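You operate a simulated robot arm through the tools that you are given. There is no shell and no other tool.

You run a simulated robot arm. Do the job below in one go: nothing can be reset, and whatever is moved stays where it is left.

## Task
Lock the carriage board at its stop in the jig.
Fine: push it to the stop, push the jig's drop pin down, then shut both board clamps.

It is judged by the outcome, as a careful person would: the job done as asked, and still so three seconds after it is handed in. It fails if anything else is knocked over, pushed out of place, dropped, spilled or broken.

## Robot
A 7-joint arm with a two-finger parallel gripper, fixed in place. Base frame: the origin is on the floor under the middle of its stand, x ahead of it, y to its left, z up; the work surface is at about z = 0.889. Readings come in m, rad, newtons and seconds.
With the tool pointing down near the work surface it reaches from about 0.1 to 0.64 m from the base axis. Its first joint turns from -1.152 to 1.152 rad. Payload 1.57 kg.
The tool frame sits at the grasp point between the pads (the TCP): z along the fingers, y along the line on which they close. The tips reach 0.03 m beyond it. Largest opening 0.08 m; finger width 0.017, thickness 0.012; the body of the gripper, 0.04 by 0.082 m, starts 0.08 m behind the TCP.
Orientation is told as [roll, pitch, yaw] about the base's x, y, z axes, in that order, counted from this pose: with the fingers straight down and closing along the base's y, the tool's x points along the base's -x, its y along +y and its z along -z.

## Interface
- The arm moves only by the tool step_arm. Its argument "plan" is a list that holds one entry, the list of rows, each a list of 7 numbers: the turn, a rotation vector about the tool's x, y, z in units of 45 degrees (1.0 is 45 degrees), then the shift along the tool's x, y, z in units of 400 mm (1.0 is 400 mm), then the finger opening in mm, from 0 to 80. In form: [[[wx, wy, wz, tx, ty, tz, jaw], ...]]. A call has 1 to 20 rows; each row is the pose to reach, as a shift and turn from the pose commanded when the call began, along the tool's axes at that moment. A call with a number of a shift or a turn outside -1 to 1 is refused whole. Each row takes 0.2 s and may step no farther than 0.05 m and 0.15 rad from the row before; otherwise, or with a gripper value out of range, the whole call is refused. A pose out of reach is approached as far as the arm can. The call stops where the force on the tool passes 80 N (or 10 N more than at its start, if that is more) or the arm is blocked; 0.2 s more then pass. The fingers move at their own pace (about 0.072 m/s each) and stop on an object; they squeeze with about 37 N. The grip force told is the motor's: it shows also when the fingers shut on nothing. Time passes only in rows, and 0.2 s behind the last, so rows that repeat a pose let the fingers close. It gives the time, the measured TCP pose, the force on the tool (base axes), the opening and the grip force at its end, in the units of the frame above (readings bear some noise), with the torque about the TCP (base axes, N m) and any sound that the robot's microphone picked up, and new pictures: "pictures" is both (left out), scene, wrist or none.
- Cameras (640 x 400 px; columns grow to the right, rows downward): "scene" is fixed at [0.0492, 0.4285, 1.419]; the picture's right is [-0.81, -0.59, 0.00], its down [-0.36, 0.49, -0.79] and it looks along [0.47, -0.64, -0.61] (base axes); focal length 246 px, centre (320, 200). "wrist" rides on the gripper at [0.072, -0.007, -0.122] in the tool frame; the picture's right is [0.09, 1.00, 0.00], its down [-0.84, 0.08, -0.54] and it looks along [-0.54, 0.05, 0.84] (tool axes); focal length 238 px, centre (320, 200).
- locate(camera, pixels): for up to 12 pixels [column, row] of the newest picture of that camera ("zoom" is the newest enlarged one), the place [x, y, z] in the base frame of the surface seen there, good to about 0.002 m. No time passes.
- zoom(camera, box): a new picture of the part [left, top, right, bottom] of that camera's present view, enlarged. No time passes.
- close_job(): hands the job in; it is judged then, once.

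Leave the gripper open and the arm clear of the work at the hand-in unless told otherwise.

The tools are called after "Request:" by a JSON object that holds its "fn" and its "kwargs". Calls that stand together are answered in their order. step_arm: Moves the arm, as the interface text tells. Its arguments: {"type":"object","properties":{"plan":{"type":"array","items":{"type":"array","items":{"type":"array","items":{"type":"number"}}}},"pictures":{"type":"string","enum":["both","scene","wrist","none"]}},"required":["plan"]} The other tools are called the same way: locate (camera, pixels) gives the place of the surface under pixels of a picture; zoom (camera, box) takes an enlarged picture of a part of a camera's view; close_job () hands the job in.

At the start:

```text
t: 0.0
tcp_pos: [0.3115, 0.0652, 1.2645]
orientation: [0.0, -0.001, 0.0]
wrist_force: [-0.2, 0.4, 0.4]
wrist_torque: [0.03, 0.02, 0.02]
gripper_width: 0.08
gripper_force: 0.0
```

scene: 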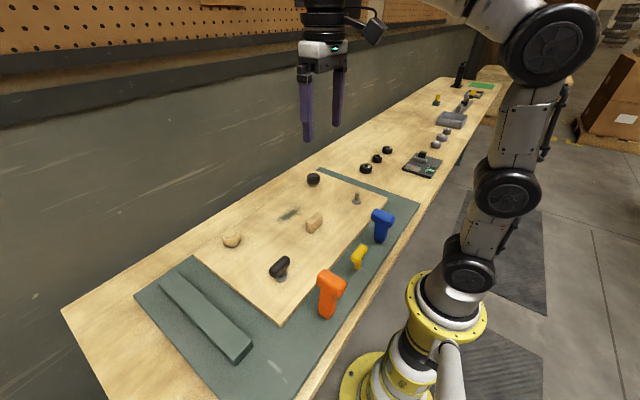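
wrist: 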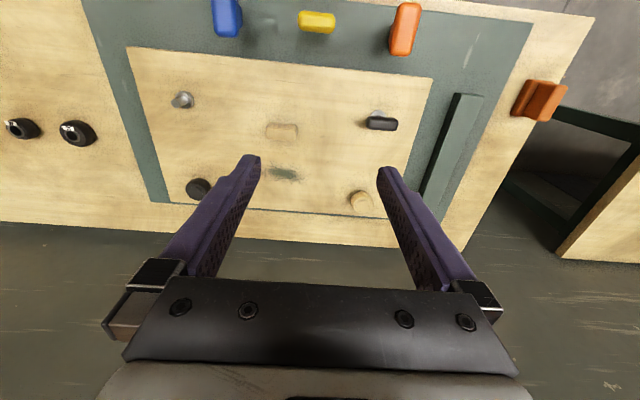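

I see a board with several knobs on a green jig plate, a long green bar (probably the stop), and blue, yellow and orange parts along one side. I'll enlarge both views before anything moves.

Request:
{"fn": "zoom", "kwargs": {"camera": "scene", "box": [120, 150, 440, 350]}}

Request:
{"fn": "zoom", "kwargs": {"camera": "wrist", "box": [80, 0, 560, 260]}}

```text
2.00 times, centred on (280, 250) of scene
```

zoom: 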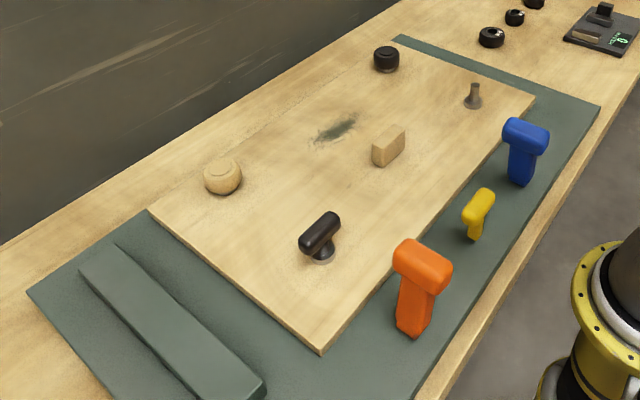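

```text
1.33 times, centred on (320, 130) of wrist
```

zoom: 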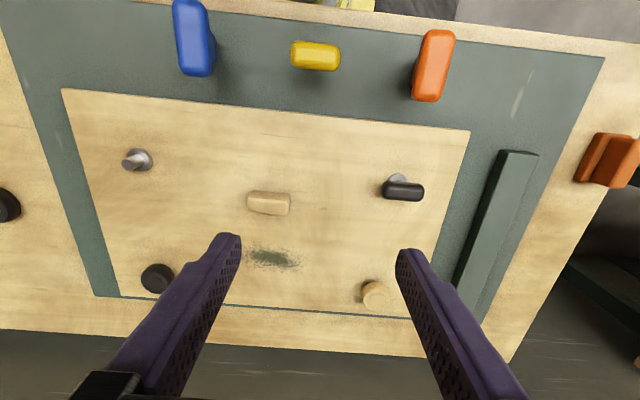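

Next I'll measure the main features: board corners, stop bar, handles and knobs.

Request:
{"fn": "locate", "kwargs": {"camera": "scene", "pixels": [[197, 254], [279, 324], [385, 197], [321, 170], [166, 279], [246, 348], [240, 358], [383, 215], [358, 252], [331, 280], [280, 267], [357, 195]]}}

Request:
{"fn": "locate", "kwargs": {"camera": "wrist", "pixels": [[127, 48], [432, 78], [412, 222], [168, 204], [456, 94], [482, 97], [228, 20], [317, 20], [404, 28], [181, 100], [282, 130], [382, 123]]}}

```text
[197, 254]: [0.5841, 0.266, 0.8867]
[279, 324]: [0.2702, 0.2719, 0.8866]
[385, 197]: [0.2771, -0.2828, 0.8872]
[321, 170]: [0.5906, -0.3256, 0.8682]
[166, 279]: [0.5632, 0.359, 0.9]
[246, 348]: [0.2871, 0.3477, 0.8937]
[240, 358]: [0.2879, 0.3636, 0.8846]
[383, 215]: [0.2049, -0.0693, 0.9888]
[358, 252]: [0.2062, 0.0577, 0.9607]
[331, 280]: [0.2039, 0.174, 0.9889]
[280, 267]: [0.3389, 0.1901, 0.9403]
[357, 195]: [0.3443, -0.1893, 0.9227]
```

```text
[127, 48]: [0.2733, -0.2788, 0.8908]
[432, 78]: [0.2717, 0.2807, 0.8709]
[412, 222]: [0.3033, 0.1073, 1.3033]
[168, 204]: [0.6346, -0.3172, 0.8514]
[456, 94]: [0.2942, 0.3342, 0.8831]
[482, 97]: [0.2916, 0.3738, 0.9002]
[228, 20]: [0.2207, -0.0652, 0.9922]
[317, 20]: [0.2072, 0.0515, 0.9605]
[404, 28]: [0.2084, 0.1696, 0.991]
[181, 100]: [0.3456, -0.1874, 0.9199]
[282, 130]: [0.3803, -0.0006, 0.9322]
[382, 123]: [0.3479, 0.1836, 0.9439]
```

The board spans roughly x 0.27–0.59, y −0.28–0.27, and the stop bar sits at y≈0.34–0.37. I'll look closer at the coloured handles and the parts on the board to tell what each one is.

Request:
{"fn": "zoom", "kwargs": {"camera": "scene", "box": [300, 180, 420, 330]}}

Request:
{"fn": "zoom", "kwargs": {"camera": "scene", "box": [210, 160, 390, 300]}}

Request:
{"fn": "zoom", "kwargs": {"camera": "wrist", "box": [190, 0, 450, 100]}}

Request:
{"fn": "zoom", "kwargs": {"camera": "scene", "box": [350, 70, 510, 190]}}

```text
2.67 times, centred on (360, 255) of scene
```

zoom: 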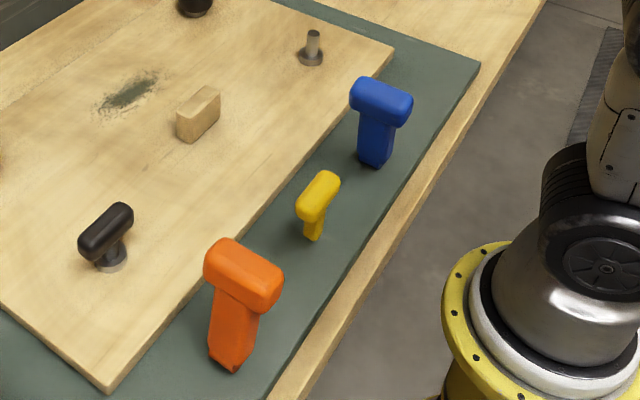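

```text
2.86 times, centred on (300, 230) of scene
```

zoom: 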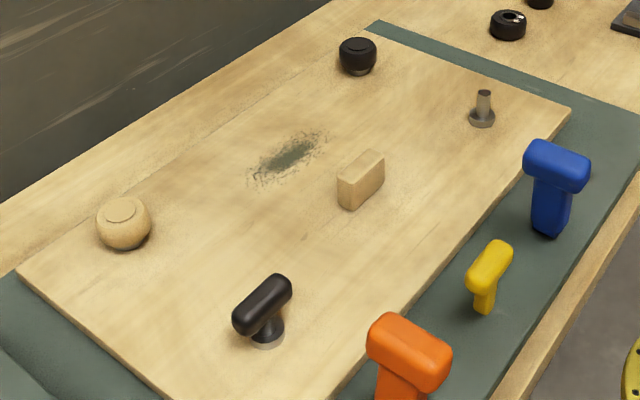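

```text
2.46 times, centred on (320, 50) of wrist
```

zoom: 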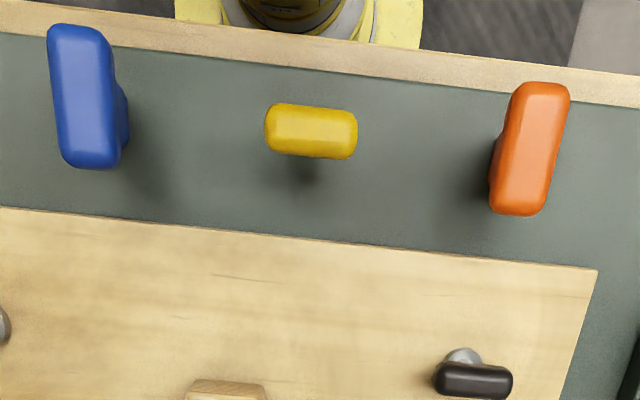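

```text
3.33 times, centred on (430, 130) of scene
```

zoom: 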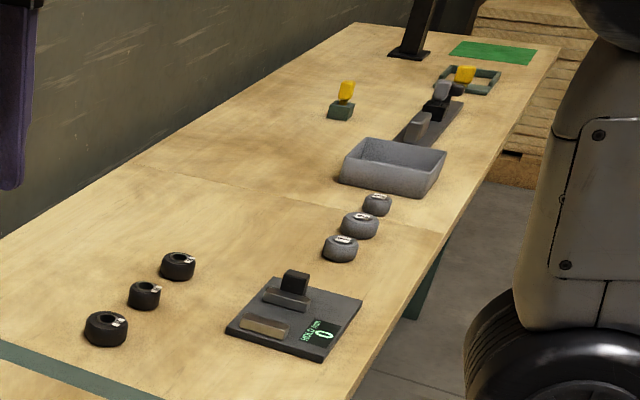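

Orange and blue look like a pair of levers with crossbars along x. The yellow one is smaller, with its bar along y, and may be the drop pin. I'll measure their bases, the plate, the board thickness and the parts on the board.

Request:
{"fn": "locate", "kwargs": {"camera": "scene", "pixels": [[376, 239], [380, 228], [358, 268], [357, 263], [327, 316], [330, 300], [345, 300], [370, 250], [300, 320], [255, 300], [300, 200], [400, 210]]}}

Request:
{"fn": "locate", "kwargs": {"camera": "scene", "pixels": [[313, 178], [313, 186], [231, 239], [281, 262], [281, 279], [357, 203], [315, 222], [290, 214], [366, 168], [195, 300], [230, 270], [190, 265]]}}

Request:
{"fn": "locate", "kwargs": {"camera": "wrist", "pixels": [[228, 3], [222, 30], [238, 20], [240, 30], [301, 18], [332, 20], [317, 30], [411, 5], [397, 50], [390, 40], [270, 45], [350, 90]]}}

```text
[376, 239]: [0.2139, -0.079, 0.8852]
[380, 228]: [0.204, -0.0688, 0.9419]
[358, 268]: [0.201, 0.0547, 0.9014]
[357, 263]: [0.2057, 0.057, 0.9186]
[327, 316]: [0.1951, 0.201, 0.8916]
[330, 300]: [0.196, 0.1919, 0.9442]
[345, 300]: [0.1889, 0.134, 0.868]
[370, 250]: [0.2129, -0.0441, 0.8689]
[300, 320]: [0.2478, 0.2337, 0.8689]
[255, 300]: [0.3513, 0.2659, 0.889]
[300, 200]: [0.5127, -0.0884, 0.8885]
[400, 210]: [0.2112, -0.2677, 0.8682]
```

```text
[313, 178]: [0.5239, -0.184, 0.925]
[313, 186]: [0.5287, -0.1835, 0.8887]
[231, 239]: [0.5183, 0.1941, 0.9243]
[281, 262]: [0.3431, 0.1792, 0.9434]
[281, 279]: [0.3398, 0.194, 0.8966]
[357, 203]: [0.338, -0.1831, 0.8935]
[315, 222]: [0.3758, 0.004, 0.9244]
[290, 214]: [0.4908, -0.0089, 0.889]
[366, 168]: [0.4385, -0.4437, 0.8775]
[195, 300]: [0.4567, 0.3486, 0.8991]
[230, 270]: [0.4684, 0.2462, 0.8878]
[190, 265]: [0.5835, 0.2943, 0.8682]
```

```text
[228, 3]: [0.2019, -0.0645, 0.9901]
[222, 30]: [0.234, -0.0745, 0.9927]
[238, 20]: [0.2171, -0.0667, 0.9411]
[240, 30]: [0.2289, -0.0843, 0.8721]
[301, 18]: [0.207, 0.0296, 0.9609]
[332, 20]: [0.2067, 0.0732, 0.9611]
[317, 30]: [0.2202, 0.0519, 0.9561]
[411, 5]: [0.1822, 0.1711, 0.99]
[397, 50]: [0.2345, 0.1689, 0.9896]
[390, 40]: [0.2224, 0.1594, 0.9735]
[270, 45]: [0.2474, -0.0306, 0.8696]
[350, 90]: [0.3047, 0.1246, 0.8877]
```

Plate top is z≈0.869 and board top z≈0.8885. The board's +y edge is at about y=0.27 and the stop face at about y=0.335–0.34. I'll move the wrist camera above and behind the levers for a closer look, with fingertips staying above 1.09 and everything else below 1.0.

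Request:
{"fn": "step_arm", "kwargs": {"plan": [[[0, 0, 0, 0.07, 0, 0.055, 80], [0, 0, 0, 0.14, 0, 0.11, 80], [0, 0, 0, 0.21, 0, 0.165, 80], [0, 0, 0, 0.28, 0, 0.22, 80], [0, 0, 0, 0.34, 0, 0.275, 80], [0, 0, 0, 0.38, 0, 0.325, 80], [0, 0, 0, 0.38, 0, 0.325, 80]]]}}

```text
t: 1.6
tcp_pos: [0.1585, 0.064, 1.1344]
orientation: [0.0, 0.0, 0.0]
wrist_force: [-0.2, 1.2, -0.3]
wrist_torque: [0.02, 0.01, 0.01]
gripper_width: 0.0801
gripper_force: 0.1
```

scene: 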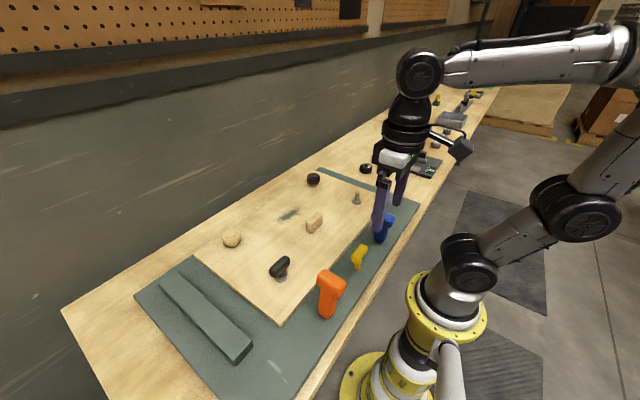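
wrist: 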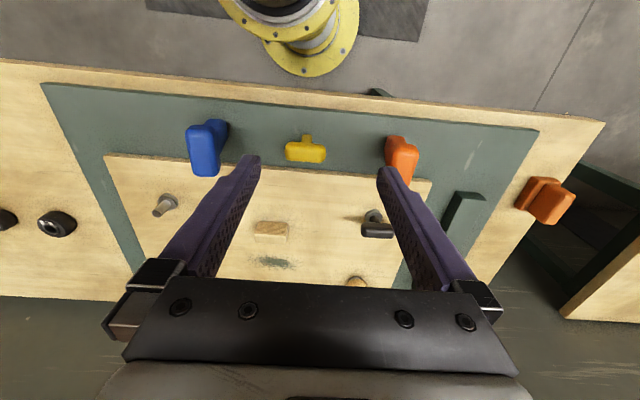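

I'll enlarge the levers from this closer view.

Request:
{"fn": "zoom", "kwargs": {"camera": "wrist", "box": [150, 80, 470, 260]}}

Request:
{"fn": "zoom", "kwargs": {"camera": "wrist", "box": [170, 100, 270, 190]}}

Request:
{"fn": "zoom", "kwargs": {"camera": "wrist", "box": [350, 110, 460, 210]}}

Request:
{"fn": "zoom", "kwargs": {"camera": "scene", "box": [290, 240, 390, 330]}}

```text
2.00 times, centred on (310, 170) of wrist
```

zoom: 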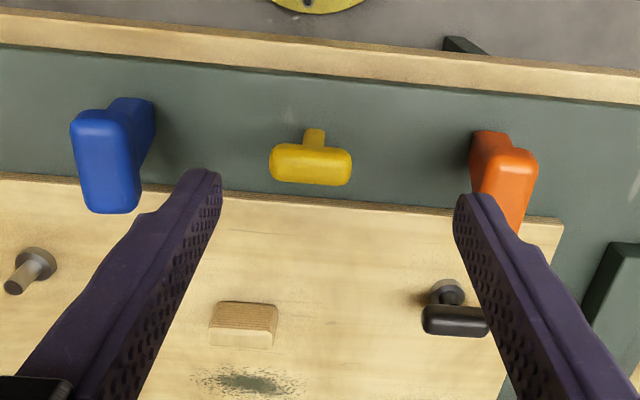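

```text
4.44 times, centred on (220, 145) of wrist
```

zoom: 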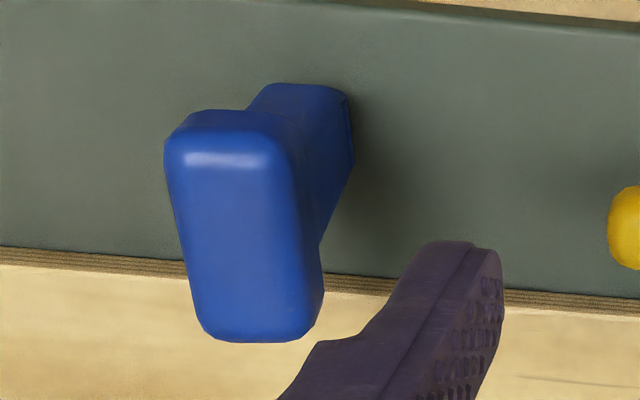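

```text
4.00 times, centred on (405, 160) of wrist
```

zoom: 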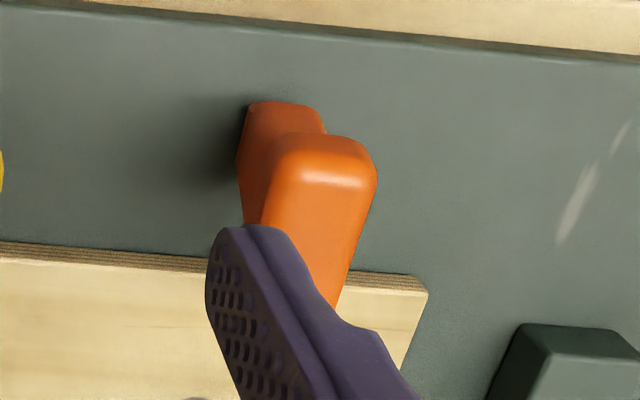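

```text
4.44 times, centred on (340, 285) of scene
```

zoom: 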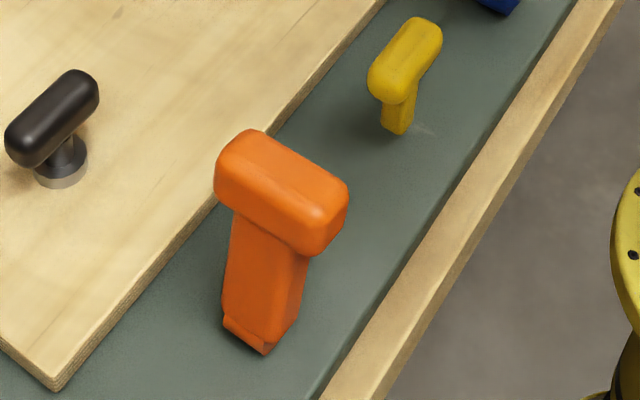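

Both levers and the yellow T stand upright. I still need more numbers: the stop bar faces, the board's far (−y) edge, the plate's −y edge and nearby objects.

Request:
{"fn": "locate", "kwargs": {"camera": "scene", "pixels": [[195, 290], [205, 295], [210, 305], [215, 305], [220, 310], [200, 310], [185, 310], [230, 345], [350, 183], [345, 180], [350, 178], [400, 196]]}}

Request:
{"fn": "locate", "kwargs": {"camera": "wrist", "pixels": [[105, 155], [115, 200], [125, 240], [100, 155], [70, 150], [45, 85], [454, 210], [447, 215], [440, 215], [430, 182], [57, 223], [480, 205]]}}

Request:
{"fn": "zoom", "kwargs": {"camera": "scene", "box": [130, 240, 290, 370]}}

Request:
{"fn": "zoom", "kwargs": {"camera": "scene", "box": [290, 150, 430, 230]}}

```text
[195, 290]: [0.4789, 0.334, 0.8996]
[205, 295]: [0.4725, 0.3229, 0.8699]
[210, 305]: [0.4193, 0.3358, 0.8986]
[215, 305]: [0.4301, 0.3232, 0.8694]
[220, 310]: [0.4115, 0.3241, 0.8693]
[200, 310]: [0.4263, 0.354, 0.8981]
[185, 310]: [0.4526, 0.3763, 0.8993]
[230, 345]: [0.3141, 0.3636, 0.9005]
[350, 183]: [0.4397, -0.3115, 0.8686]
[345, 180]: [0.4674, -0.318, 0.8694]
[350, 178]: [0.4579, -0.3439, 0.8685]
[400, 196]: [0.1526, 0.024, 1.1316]
```

```text
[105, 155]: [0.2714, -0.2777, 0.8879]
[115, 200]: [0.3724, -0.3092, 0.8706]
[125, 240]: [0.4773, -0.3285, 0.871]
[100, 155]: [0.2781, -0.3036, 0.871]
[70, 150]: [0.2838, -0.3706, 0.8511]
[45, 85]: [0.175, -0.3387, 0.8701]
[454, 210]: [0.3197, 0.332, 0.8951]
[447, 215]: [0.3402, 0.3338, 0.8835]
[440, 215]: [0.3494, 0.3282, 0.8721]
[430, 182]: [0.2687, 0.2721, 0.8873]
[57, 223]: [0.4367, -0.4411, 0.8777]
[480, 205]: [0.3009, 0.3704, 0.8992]
```

```text
3.08 times, centred on (210, 305) of scene
```

zoom: 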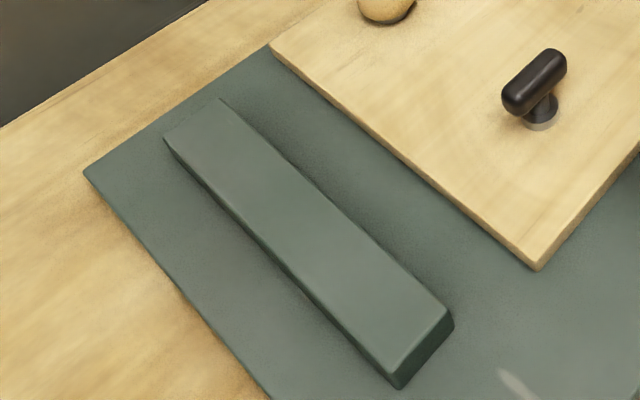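

```text
4.57 times, centred on (360, 190) of scene
```

zoom: 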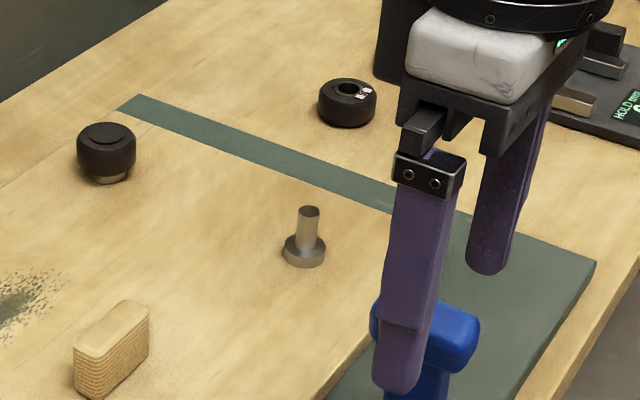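

The board reaches from y≈−0.278 to +0.272 and the stop face is at y≈0.333, so it should travel about 0.06 m. Orange and blue sit evenly on either side of yellow, which fits two clamps and a drop pin between them. I'll zoom hard on the bases to see how they hinge.

Request:
{"fn": "zoom", "kwargs": {"camera": "scene", "box": [310, 265, 350, 325]}}

Request:
{"fn": "zoom", "kwargs": {"camera": "scene", "box": [315, 300, 343, 322]}}

Request:
{"fn": "zoom", "kwargs": {"camera": "scene", "box": [345, 240, 375, 275]}}

Request:
{"fn": "zoom", "kwargs": {"camera": "wrist", "box": [275, 120, 335, 175]}}

```text
6.67 times, centred on (330, 295) of scene
```

zoom: 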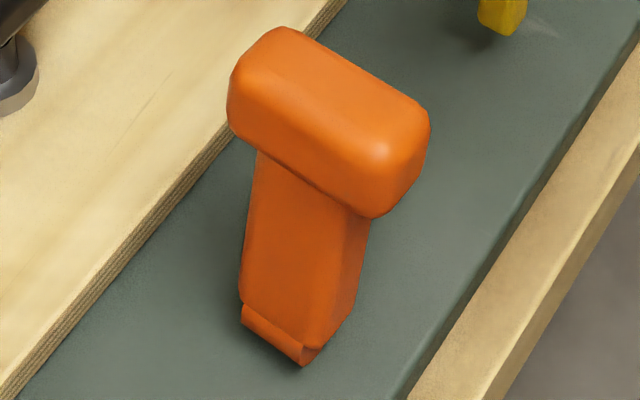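

```text
16.00 times, centred on (329, 311) of scene
```

zoom: 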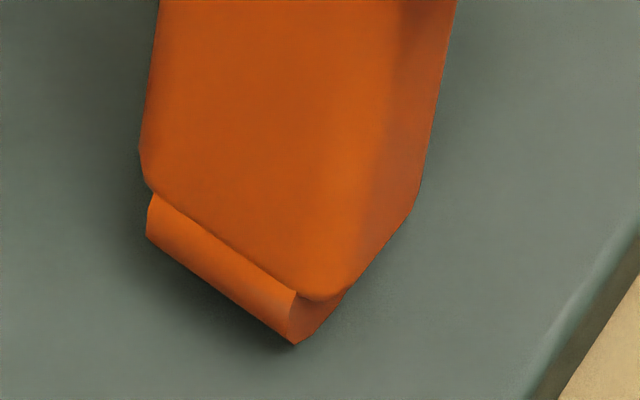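

```text
11.43 times, centred on (360, 258) of scene
```

zoom: 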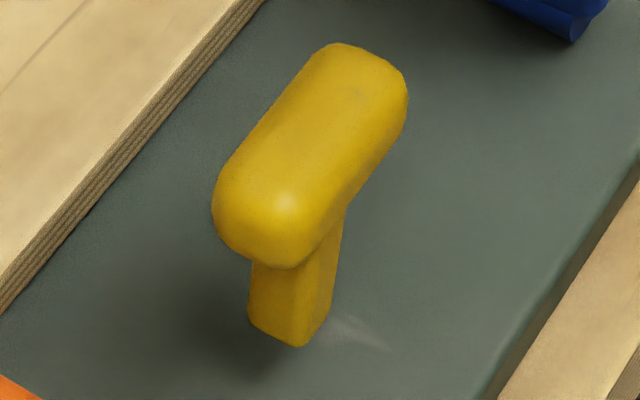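

```text
7.27 times, centred on (305, 148) of wrist
```

zoom: 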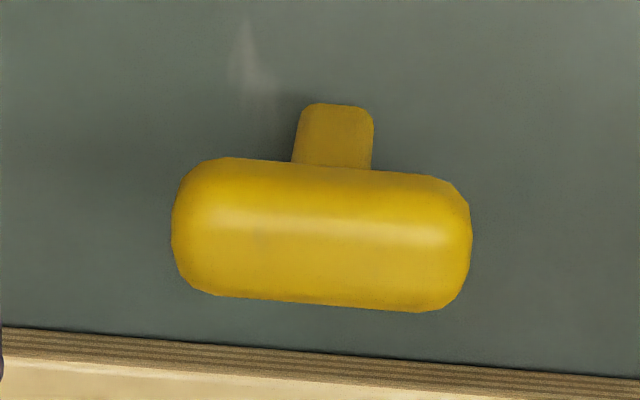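

At the foot of the orange lever there is a barrel with its axis along x, so the clamps seem to swing in the y–z plane. I'll measure the lean of each lever by taking one zoom and locating points along the stem.

Request:
{"fn": "zoom", "kwargs": {"camera": "scene", "box": [310, 265, 350, 325]}}

```text
6.67 times, centred on (330, 295) of scene
```

zoom: 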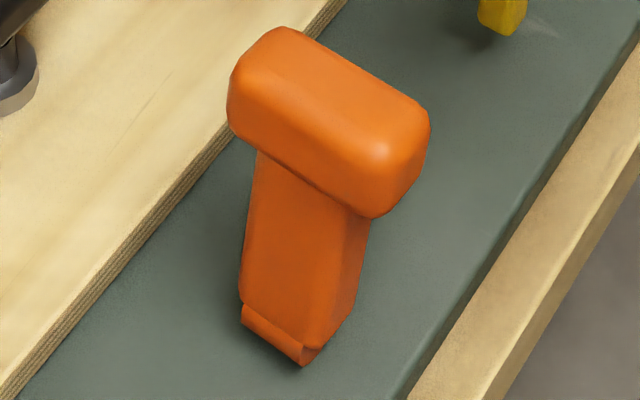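

Request:
{"fn": "locate", "kwargs": {"camera": "zoom", "pixels": [[290, 195], [285, 230], [282, 260], [280, 290], [280, 315], [275, 332], [345, 260], [335, 310], [300, 90], [270, 130], [320, 350], [302, 358]]}}

```text
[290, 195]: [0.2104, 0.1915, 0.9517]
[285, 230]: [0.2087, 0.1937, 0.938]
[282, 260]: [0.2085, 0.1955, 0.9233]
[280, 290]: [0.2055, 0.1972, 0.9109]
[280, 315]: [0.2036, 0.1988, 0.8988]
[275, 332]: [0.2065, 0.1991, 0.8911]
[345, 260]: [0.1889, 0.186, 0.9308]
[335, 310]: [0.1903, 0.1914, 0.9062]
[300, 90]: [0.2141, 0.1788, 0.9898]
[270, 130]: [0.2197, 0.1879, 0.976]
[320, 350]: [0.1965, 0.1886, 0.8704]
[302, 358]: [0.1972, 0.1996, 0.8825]
```

Orange leans about 8° toward −y, with its hinge near y≈0.19, z≈0.885. Now the same measurement on blue.

Request:
{"fn": "zoom", "kwargs": {"camera": "wrist", "box": [180, 110, 240, 185]}}

```text
5.33 times, centred on (210, 148) of wrist
```

zoom: 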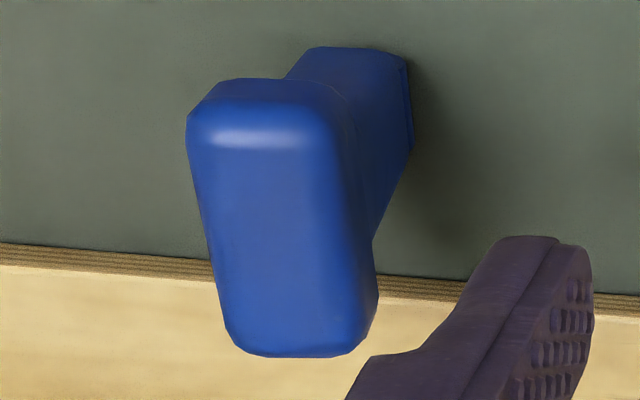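

Request:
{"fn": "locate", "kwargs": {"camera": "zoom", "pixels": [[270, 200], [350, 150], [360, 150], [370, 140], [385, 130], [395, 120], [400, 105], [407, 100], [375, 190], [330, 60], [350, 80], [355, 220]]}}

Request:
{"fn": "zoom", "kwargs": {"camera": "scene", "box": [365, 205, 400, 250]}}

```text
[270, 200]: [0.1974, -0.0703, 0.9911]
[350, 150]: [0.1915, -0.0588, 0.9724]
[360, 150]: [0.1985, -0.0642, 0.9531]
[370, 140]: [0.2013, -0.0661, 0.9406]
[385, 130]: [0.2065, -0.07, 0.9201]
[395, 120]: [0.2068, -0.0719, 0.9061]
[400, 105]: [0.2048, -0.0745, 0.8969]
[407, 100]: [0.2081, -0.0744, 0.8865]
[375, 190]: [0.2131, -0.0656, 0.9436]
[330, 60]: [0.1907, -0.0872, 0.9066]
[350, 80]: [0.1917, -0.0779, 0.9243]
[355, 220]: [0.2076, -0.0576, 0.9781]
```

```text
8.89 times, centred on (382, 228) of scene
```

zoom: 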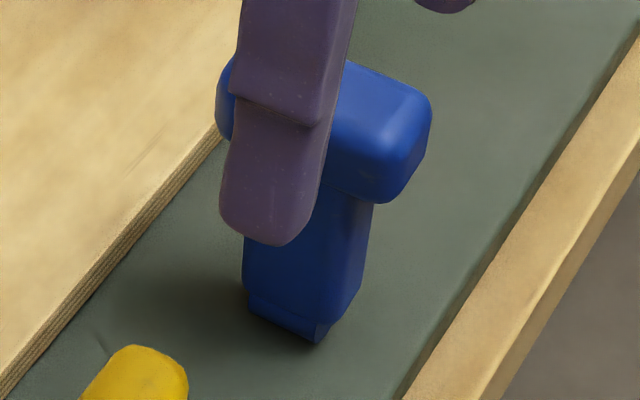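

Blue mirrors orange: it leans about 10° inward, hinge near y≈−0.086. Outward is the likely shutting direction, and I'll test it gently later.

The board comes first. I'll carry the gripper high to the board's −y edge, near (0.43, −0.31), turning toward yaw −90° so both open fingers can push on the edge squarely.

Request:
{"fn": "step_arm", "kwargs": {"plan": [[[0, 0, 0.083, -0.0566, -0.0779, 0.0175, 80], [0, 0, 0.167, -0.1132, -0.1558, 0.035, 80], [0, 0, 0.25, -0.1698, -0.2338, 0.0525, 80], [0, 0, 0.333, -0.2263, -0.3117, 0.07, 80], [0, 0, 0.417, -0.2829, -0.3896, 0.0875, 80], [0, 0, 0.5, -0.3395, -0.4675, 0.105, 80], [0, 0, 0.583, -0.3961, -0.5454, 0.1225, 80], [0, 0, 0.667, -0.4527, -0.6233, 0.14, 80], [0, 0, 0.75, -0.5093, -0.7013, 0.1575, 80], [0, 0, 0.833, -0.5658, -0.7792, 0.175, 80], [0, 0, 0.917, -0.6224, -0.8571, 0.1925, 80], [0, 0, 1, -0.679, -0.935, 0.21, 80], [0, 0, 1, -0.679, -0.935, 0.21, 80]]]}}

```text
t: 4.4
tcp_pos: [0.4297, -0.309, 1.0512]
orientation: [-0.001, 0.001, -0.787]
wrist_force: [0.2, -0.3, -0.4]
wrist_torque: [0.0, 0.01, 0.0]
gripper_width: 0.0801
gripper_force: 0.1
```

scene: 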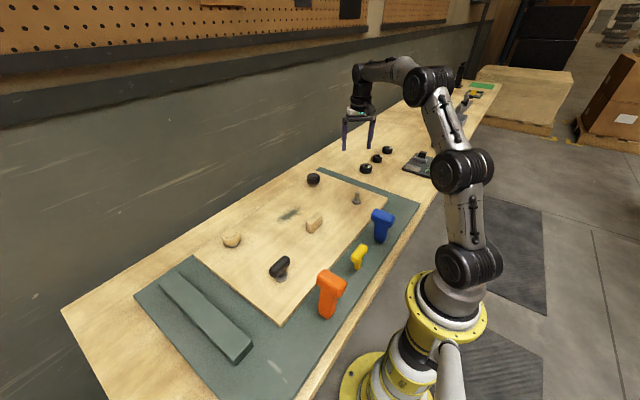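
wrist: 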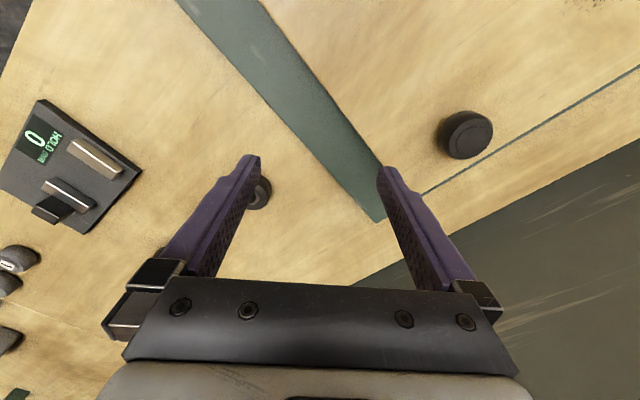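

I'm at (0.43, −0.309, 1.051) with yaw −45°. I'll turn another 45° in place and then measure the board's edge from close up.

Request:
{"fn": "step_arm", "kwargs": {"plan": [[[0, 0, 0.167, 0, 0, 0, 80], [0, 0, 0.333, 0, 0, 0, 80], [0, 0, 0.5, 0, 0, 0, 80], [0, 0, 0.667, 0, 0, 0, 80], [0, 0, 0.833, 0, 0, 0, 80], [0, 0, 1, 0, 0, 0, 80], [0, 0, 1, 0, 0, 0, 80]]]}}

```text
t: 6.0
tcp_pos: [0.4304, -0.3102, 1.0511]
orientation: [0.0, 0.0, -1.572]
wrist_force: [-0.5, 0.4, 0.2]
wrist_torque: [-0.01, 0.0, 0.0]
gripper_width: 0.08
gripper_force: 0.1
```

scene: 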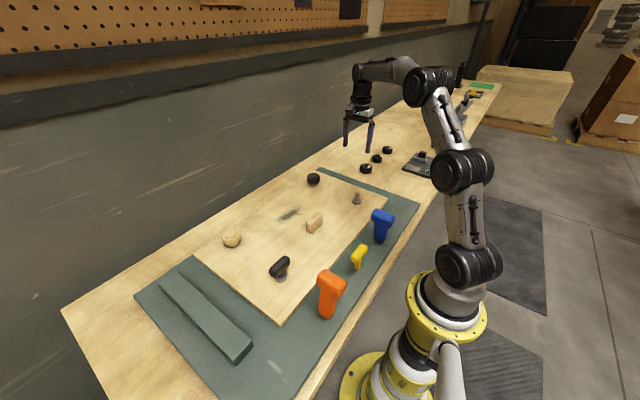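
wrist: 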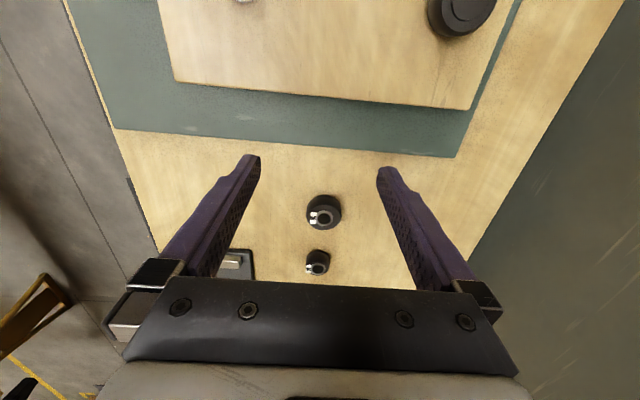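

The board's −y edge runs from about (175, 82) to (470, 110) in the wrist picture. I'll measure the edge, the plate edge and the nearest object.

Request:
{"fn": "locate", "kwargs": {"camera": "wrist", "pixels": [[177, 78], [250, 86], [320, 93], [400, 100], [468, 106], [250, 98], [320, 104], [400, 112], [250, 140], [400, 152], [323, 205], [318, 258]]}}

Request:
{"fn": "zoom", "kwargs": {"camera": "wrist", "box": [160, 40, 520, 180]}}

```text
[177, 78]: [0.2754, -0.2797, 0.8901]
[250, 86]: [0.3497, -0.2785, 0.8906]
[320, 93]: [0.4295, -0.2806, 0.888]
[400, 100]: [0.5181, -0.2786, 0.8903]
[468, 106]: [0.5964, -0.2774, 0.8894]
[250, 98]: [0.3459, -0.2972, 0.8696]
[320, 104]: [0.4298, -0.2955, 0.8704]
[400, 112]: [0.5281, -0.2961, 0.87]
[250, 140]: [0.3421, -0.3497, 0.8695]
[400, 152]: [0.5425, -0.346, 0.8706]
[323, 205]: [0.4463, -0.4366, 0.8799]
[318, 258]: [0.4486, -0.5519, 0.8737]
```

```text
1.78 times, centred on (340, 110) of wrist
```

zoom: 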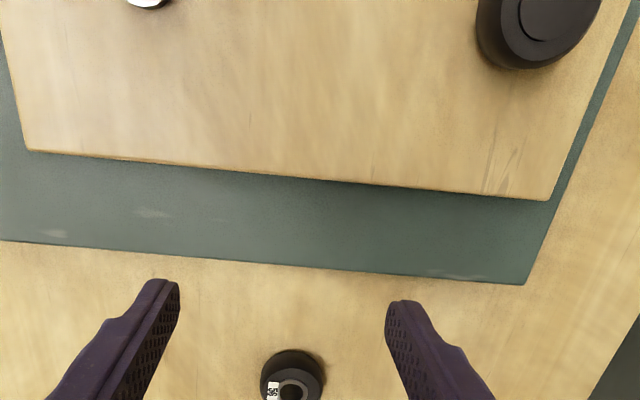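

The edge is straight at y≈−0.279 and the board's mid x is ≈0.435. I'll centre on x 0.435, back off to y≈−0.315, and lower the open fingers to TCP z≈0.905. That puts the tips at 0.875, between the plate at 0.870 and the board top at 0.889.

Request:
{"fn": "step_arm", "kwargs": {"plan": [[[0, 0, 0, -0.0125, 0.0125, 0.08, 80], [0, 0, 0, -0.0125, 0.0125, 0.17, 80], [0, 0, 0, -0.0125, 0.0125, 0.25, 80], [0, 0, 0, -0.0125, 0.0125, 0.31, 80], [0, 0, 0, -0.0125, 0.0125, 0.345, 80], [0, 0, 0, -0.0125, 0.0125, 0.365, 80], [0, 0, 0, -0.0125, 0.0125, 0.365, 80]]]}}

```text
t: 7.6
tcp_pos: [0.4352, -0.3166, 0.9052]
orientation: [0.001, 0.002, -1.571]
wrist_force: [0.3, -0.6, -0.2]
wrist_torque: [0.02, 0.01, 0.02]
gripper_width: 0.0801
gripper_force: 0.0
```

scene: 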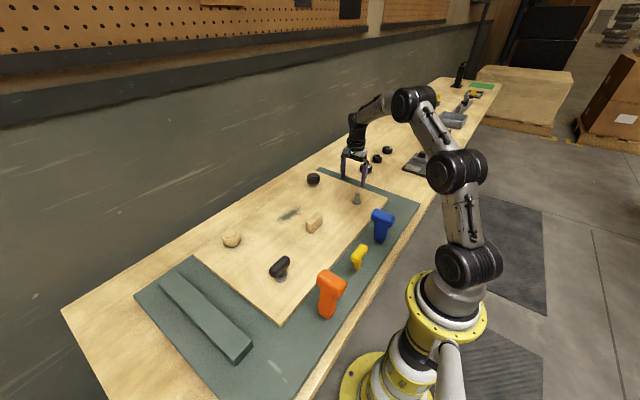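
wrist: 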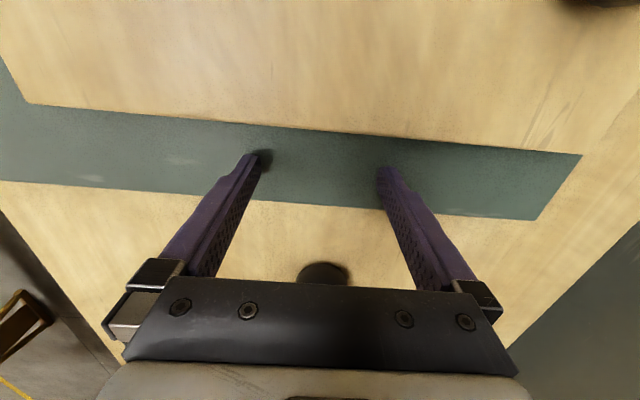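

The fingers are down with no contact force. I'll move them slowly toward +y (tool +x), up to 45 mm, to touch the edge and start the board sliding while I watch the force.

Request:
{"fn": "step_arm", "kwargs": {"plan": [[[0, 0, 0, 0.015, 0, 0, 80], [0, 0, 0, 0.03, 0, 0, 80], [0, 0, 0, 0.045, 0, 0, 80], [0, 0, 0, 0.055, 0, 0, 80], [0, 0, 0, 0.0625, 0, 0, 80], [0, 0, 0, 0.068, 0, 0, 80], [0, 0, 0, 0.073, 0, 0, 80], [0, 0, 0, 0.078, 0, 0, 80], [0, 0, 0, 0.083, 0, 0, 80], [0, 0, 0, 0.088, 0, 0, 80], [0, 0, 0, 0.093, 0, 0, 80], [0, 0, 0, 0.098, 0, 0, 80], [0, 0, 0, 0.103, 0, 0, 80], [0, 0, 0, 0.108, 0, 0, 80], [0, 0, 0, 0.113, 0, 0, 80]]]}}

```text
t: 10.8
tcp_pos: [0.4352, -0.2685, 0.9051]
orientation: [0.001, 0.0, -1.57]
wrist_force: [-1.3, -4.4, -1.5]
wrist_torque: [-0.12, 0.13, 0.0]
gripper_width: 0.0799
gripper_force: 0.1
```

scene: 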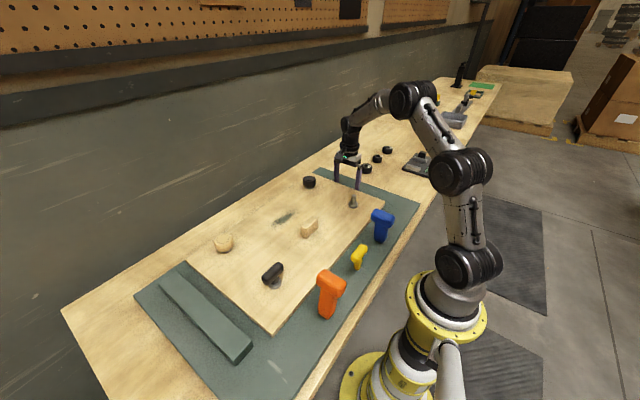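
wrist: 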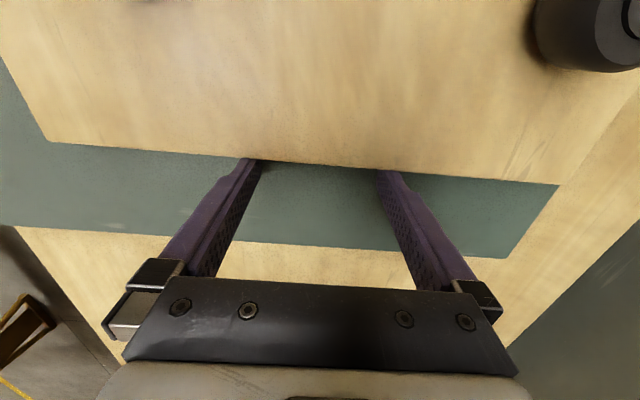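

The board slides with only about 4 N, staying square and with the parts on it riding along. The TCP is at y=−0.2685, leaving about 40 mm. I'll push another 32 mm at a steady slow pace.

Request:
{"fn": "step_arm", "kwargs": {"plan": [[[0, 0, 0, 0.006, 0, 0, 80], [0, 0, 0, 0.012, 0, 0, 80], [0, 0, 0, 0.018, 0, 0, 80], [0, 0, 0, 0.024, 0, 0, 80], [0, 0, 0, 0.03, 0, 0, 80], [0, 0, 0, 0.036, 0, 0, 80], [0, 0, 0, 0.042, 0, 0, 80], [0, 0, 0, 0.048, 0, 0, 80], [0, 0, 0, 0.054, 0, 0, 80], [0, 0, 0, 0.06, 0, 0, 80], [0, 0, 0, 0.066, 0, 0, 80], [0, 0, 0, 0.072, 0, 0, 80], [0, 0, 0, 0.076, 0, 0, 80], [0, 0, 0, 0.08, 0, 0, 80]]]}}

```text
t: 13.8
tcp_pos: [0.4367, -0.2379, 0.9045]
orientation: [0.002, -0.002, -1.57]
wrist_force: [1.2, -10.9, 1.0]
wrist_torque: [-0.2, 0.26, 0.07]
gripper_width: 0.0799
gripper_force: 0.1
```

scene: 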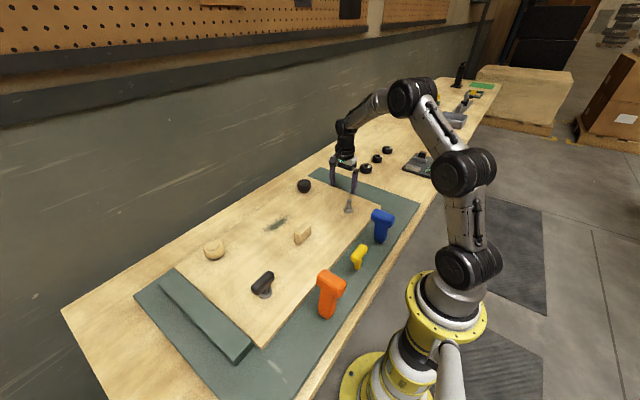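
wrist: 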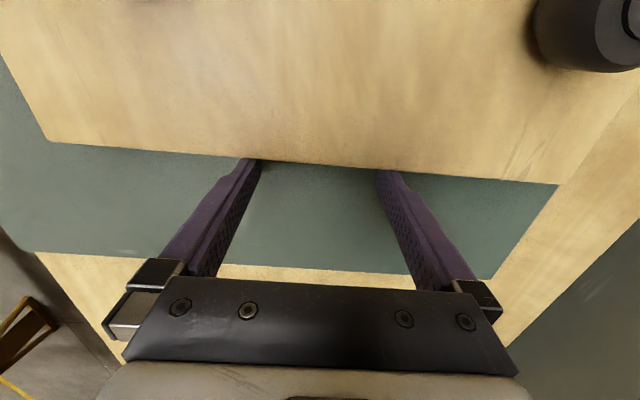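

The force rose to about 11 N at TCP y≈−0.238. I'll check the gap between the board and the stop bar in the scene view.

Request:
{"fn": "zoom", "kwargs": {"camera": "scene", "box": [150, 240, 290, 370]}}

```text
3.08 times, centred on (220, 305) of scene
```

zoom: 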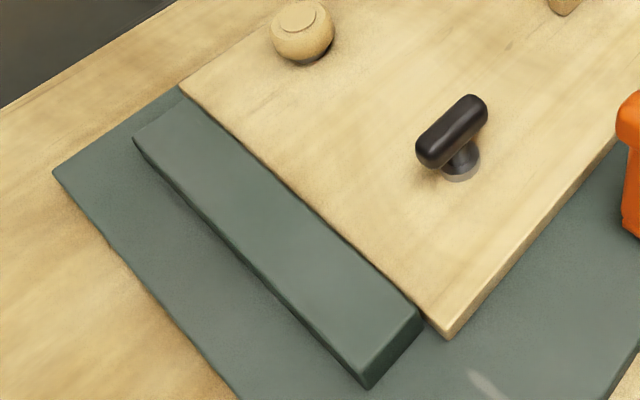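

The board is close to the bar. I'll measure the board's corner and the bar's edge in this zoom.

Request:
{"fn": "locate", "kwargs": {"camera": "zoom", "pixels": [[445, 327], [440, 318], [420, 305], [415, 318], [428, 322], [436, 328], [190, 90], [182, 86], [200, 112], [300, 205], [312, 205], [425, 335]]}}

Request:
{"fn": "locate", "kwargs": {"camera": "wrist", "pixels": [[150, 150], [200, 155], [320, 165], [450, 175], [52, 138], [555, 182], [500, 178], [255, 162], [385, 172], [320, 172]]}}

```text
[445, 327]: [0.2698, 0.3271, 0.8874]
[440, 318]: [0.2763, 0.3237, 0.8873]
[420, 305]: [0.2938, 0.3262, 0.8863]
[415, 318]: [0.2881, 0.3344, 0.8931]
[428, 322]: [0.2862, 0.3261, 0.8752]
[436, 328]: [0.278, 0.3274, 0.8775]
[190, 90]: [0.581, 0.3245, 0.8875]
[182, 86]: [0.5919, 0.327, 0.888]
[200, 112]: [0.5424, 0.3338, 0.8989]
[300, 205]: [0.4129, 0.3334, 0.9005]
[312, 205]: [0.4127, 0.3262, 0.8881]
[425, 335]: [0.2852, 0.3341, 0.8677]
```

```text
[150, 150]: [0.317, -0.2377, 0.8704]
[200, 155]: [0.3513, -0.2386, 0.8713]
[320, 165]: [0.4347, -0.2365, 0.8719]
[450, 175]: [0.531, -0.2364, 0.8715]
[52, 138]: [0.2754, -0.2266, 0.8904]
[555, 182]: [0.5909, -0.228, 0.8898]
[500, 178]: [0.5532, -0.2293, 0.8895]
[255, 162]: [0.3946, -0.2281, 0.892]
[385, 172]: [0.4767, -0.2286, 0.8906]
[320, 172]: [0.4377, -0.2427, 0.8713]
```

The board's edge is at y≈0.327 and the bar face at ≈0.333, so roughly 5–6 mm remain. I'll push 6 mm more in 1 mm steps and read the force.

Request:
{"fn": "step_arm", "kwargs": {"plan": [[[0, 0, 0, 0.0025, 0, 0, 80], [0, 0, 0, 0.005, 0, 0, 80], [0, 0, 0, 0.0075, 0, 0, 80], [0, 0, 0, 0.01, 0, 0, 80], [0, 0, 0, 0.0125, 0, 0, 80], [0, 0, 0, 0.015, 0, 0, 80]]], "pictures": "scene"}}

```text
t: 15.2
tcp_pos: [0.4351, -0.237, 0.9061]
orientation: [0.005, -0.012, -1.569]
wrist_force: [6.3, -49.1, -8.0]
wrist_torque: [-0.86, 0.93, -0.2]
gripper_width: 0.0799
gripper_force: 0.0
```

scene: 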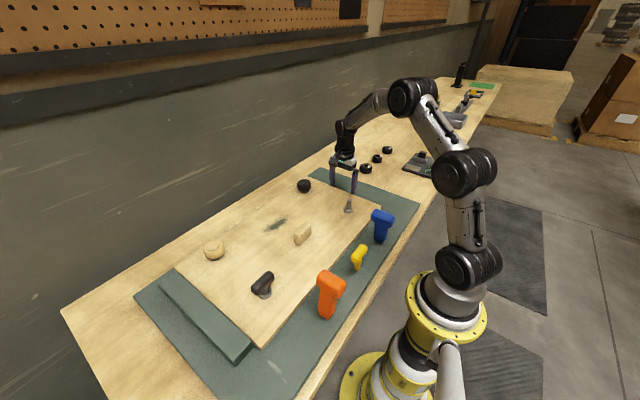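

Force rose to 49 N while the TCP stayed at y≈−0.237, so the board is against something solid. I'll check closely whether that is the stop bar.

Request:
{"fn": "zoom", "kwargs": {"camera": "scene", "box": [225, 325, 270, 370]}}

Request:
{"fn": "zoom", "kwargs": {"camera": "scene", "box": [155, 250, 205, 290]}}

```text
8.89 times, centred on (248, 348) of scene
```

zoom: 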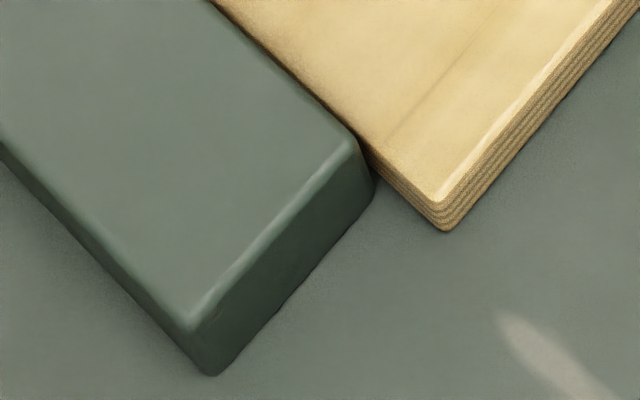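

```text
10.00 times, centred on (180, 270) of scene
```

zoom: 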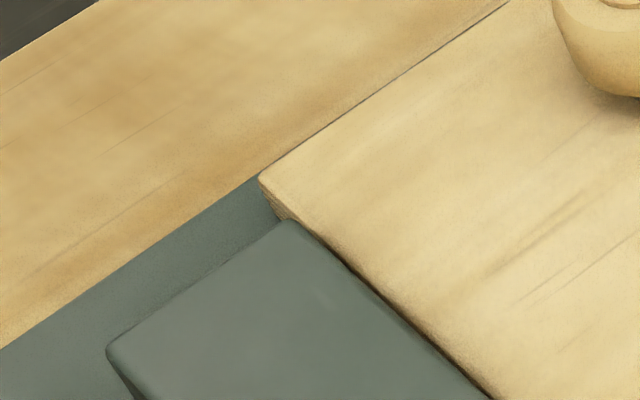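

The board's edge meets the bar's face at the corner near (375, 185) in the first zoom, so it is against the stop. I'll ease the fingers back and see whether the board stays.

Request:
{"fn": "step_arm", "kwargs": {"plan": [[[0, 0, 0, -0.01, 0, 0, 80], [0, 0, 0, -0.02, 0, 0, 80], [0, 0, 0, -0.04, 0, 0, 80], [0, 0, 0, -0.06, 0, 0, 80], [0, 0, 0, -0.08, 0, 0, 80], [0, 0, 0, -0.08, 0, 0, 80]]]}}

```text
t: 16.6
tcp_pos: [0.4351, -0.2626, 0.9056]
orientation: [-0.001, 0.0, -1.571]
wrist_force: [0.7, -0.8, 0.0]
wrist_torque: [0.04, -0.02, 0.01]
gripper_width: 0.0802
gripper_force: 0.0
```

scene: 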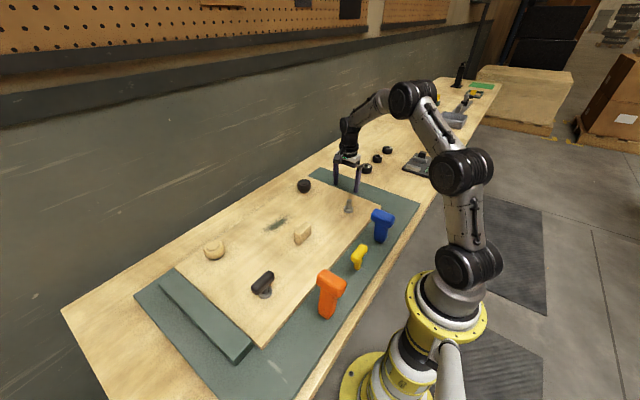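
wrist: 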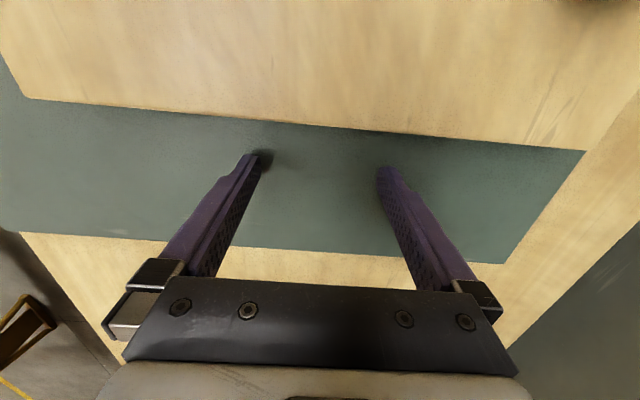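

The force is back to zero. I'll measure the board's edges again to confirm it stayed.

Request:
{"fn": "locate", "kwargs": {"camera": "wrist", "pixels": [[30, 93], [320, 122], [450, 135], [578, 147]]}}

Request:
{"fn": "zoom", "kwargs": {"camera": "scene", "box": [225, 325, 270, 370]}}

Request:
{"fn": "locate", "kwargs": {"camera": "scene", "pixels": [[268, 341], [260, 339], [190, 277]]}}

```text
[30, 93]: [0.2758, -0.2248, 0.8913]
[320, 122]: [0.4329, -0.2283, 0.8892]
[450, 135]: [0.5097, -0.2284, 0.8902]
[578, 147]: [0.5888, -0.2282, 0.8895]
```

```text
8.89 times, centred on (248, 348) of scene
```

zoom: 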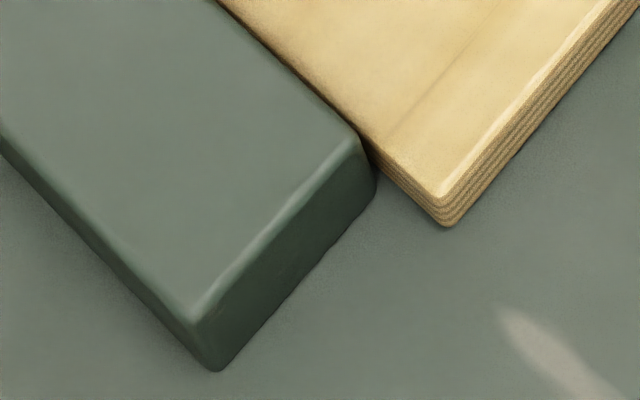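

```text
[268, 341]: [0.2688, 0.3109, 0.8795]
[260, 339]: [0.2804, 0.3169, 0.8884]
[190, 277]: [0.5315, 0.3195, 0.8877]
```

The board stayed: its −y edge is at y≈−0.228 and the +y edge is against the bar. Next I'll lift straight up to z≈1.06, then travel toward the yellow drop pin while turning back 45° and closing the fingers.

Request:
{"fn": "step_arm", "kwargs": {"plan": [[[0, 0, 0, 0, 0, -0.08, 80], [0, 0, 0, 0, 0, -0.16, 80], [0, 0, 0, 0, 0, -0.24, 80], [0, 0, 0, 0, 0, -0.32, 80], [0, 0, 0, 0, 0, -0.39, 80], [0, 0, -0.1, 0.04, -0.03, -0.39, 0], [0, 0, -0.2, 0.08, -0.06, -0.39, 0], [0, 0, -0.3, 0.12, -0.09, -0.39, 0], [0, 0, -0.4, 0.16, -0.12, -0.39, 0], [0, 0, -0.5, 0.2, -0.15, -0.39, 0], [0, 0, -0.6, 0.24, -0.18, -0.39, 0], [0, 0, -0.7, 0.28, -0.21, -0.39, 0], [0, 0, -0.8, 0.32, -0.24, -0.39, 0], [0, 0, -0.9, 0.36, -0.27, -0.39, 0], [0, 0, -1, 0.4, -0.3, -0.39, 0], [0, 0, -1, 0.4, -0.3, -0.39, 0]]]}}

```text
t: 20.0
tcp_pos: [0.3153, -0.1025, 1.0609]
orientation: [0.001, 0.0, -0.783]
wrist_force: [0.9, -0.3, 0.7]
wrist_torque: [-0.02, -0.03, -0.01]
gripper_width: 0.0
gripper_force: 20.8
```

scene: 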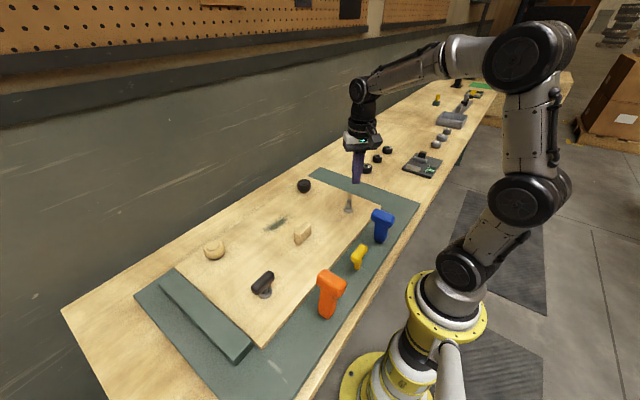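
wrist: 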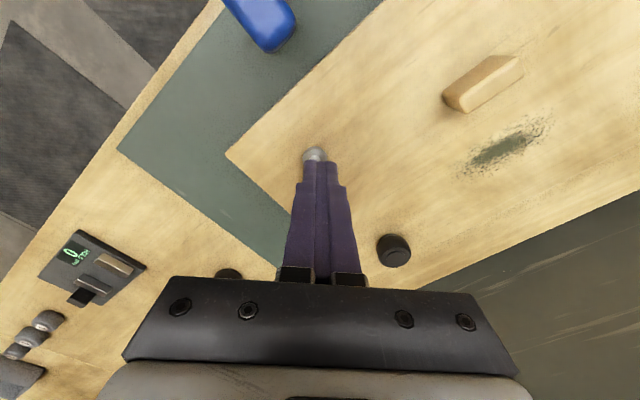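

Next is the rest of the way to a point above the yellow T at about (0.206, 0.052), turning the last 45°. The tips at 1.03 clear the levers, which top out at 0.99.

Request:
{"fn": "step_arm", "kwargs": {"plan": [[[0, 0, -0.125, 0.0583, 0.01, -0.02, 0], [0, 0, -0.25, 0.1166, 0.02, -0.02, 0], [0, 0, -0.375, 0.1749, 0.03, -0.02, 0], [0, 0, -0.5, 0.2332, 0.04, -0.02, 0], [0, 0, -0.625, 0.2914, 0.05, -0.02, 0], [0, 0, -0.75, 0.3497, 0.06, -0.02, 0], [0, 0, -0.875, 0.408, 0.07, -0.02, 0], [0, 0, -1, 0.4663, 0.0799, -0.02, 0], [0, 0, -1, 0.4663, 0.0799, -0.02, 0]]]}}

```text
t: 22.0
tcp_pos: [0.206, 0.0515, 1.0691]
orientation: [0.0, 0.001, 0.003]
wrist_force: [-0.1, 0.2, 0.3]
wrist_torque: [-0.01, 0.01, 0.0]
gripper_width: 0.0
gripper_force: 21.2
```

scene: 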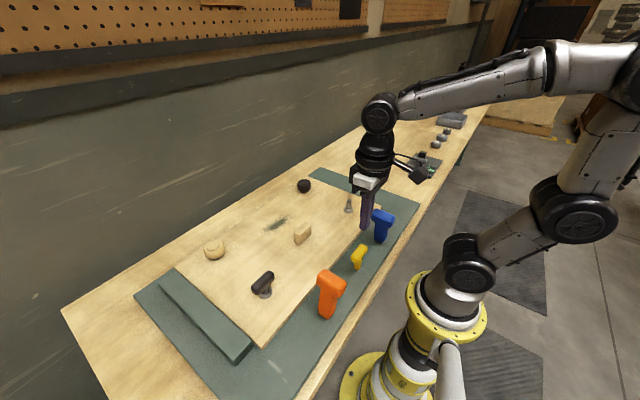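
wrist: 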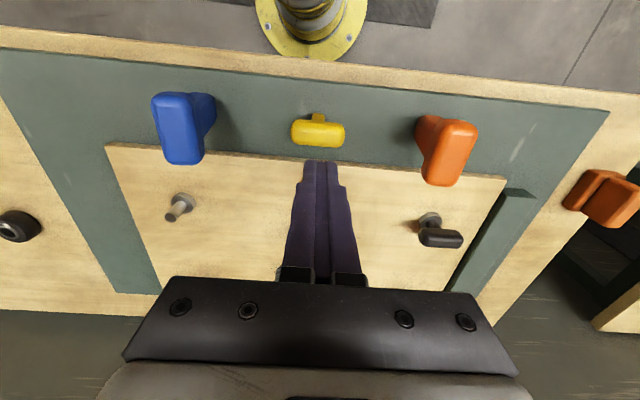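

I'm above the yellow T, and I'll confirm its exact centre and height from this view.

Request:
{"fn": "zoom", "kwargs": {"camera": "wrist", "box": [280, 100, 360, 160]}}

Request:
{"fn": "locate", "kwargs": {"camera": "wrist", "pixels": [[317, 131], [293, 130], [343, 134], [318, 124], [317, 141], [318, 117], [180, 128], [450, 155]]}}

```text
6.67 times, centred on (320, 130) of wrist
```

zoom: 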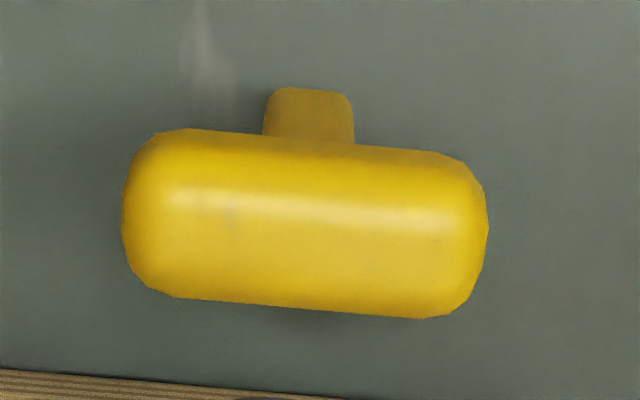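

```text
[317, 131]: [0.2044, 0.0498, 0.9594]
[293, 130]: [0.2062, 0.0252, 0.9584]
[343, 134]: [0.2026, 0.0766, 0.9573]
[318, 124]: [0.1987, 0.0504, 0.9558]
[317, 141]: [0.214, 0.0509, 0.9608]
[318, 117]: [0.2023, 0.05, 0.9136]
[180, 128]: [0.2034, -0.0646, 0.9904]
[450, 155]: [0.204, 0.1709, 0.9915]
```

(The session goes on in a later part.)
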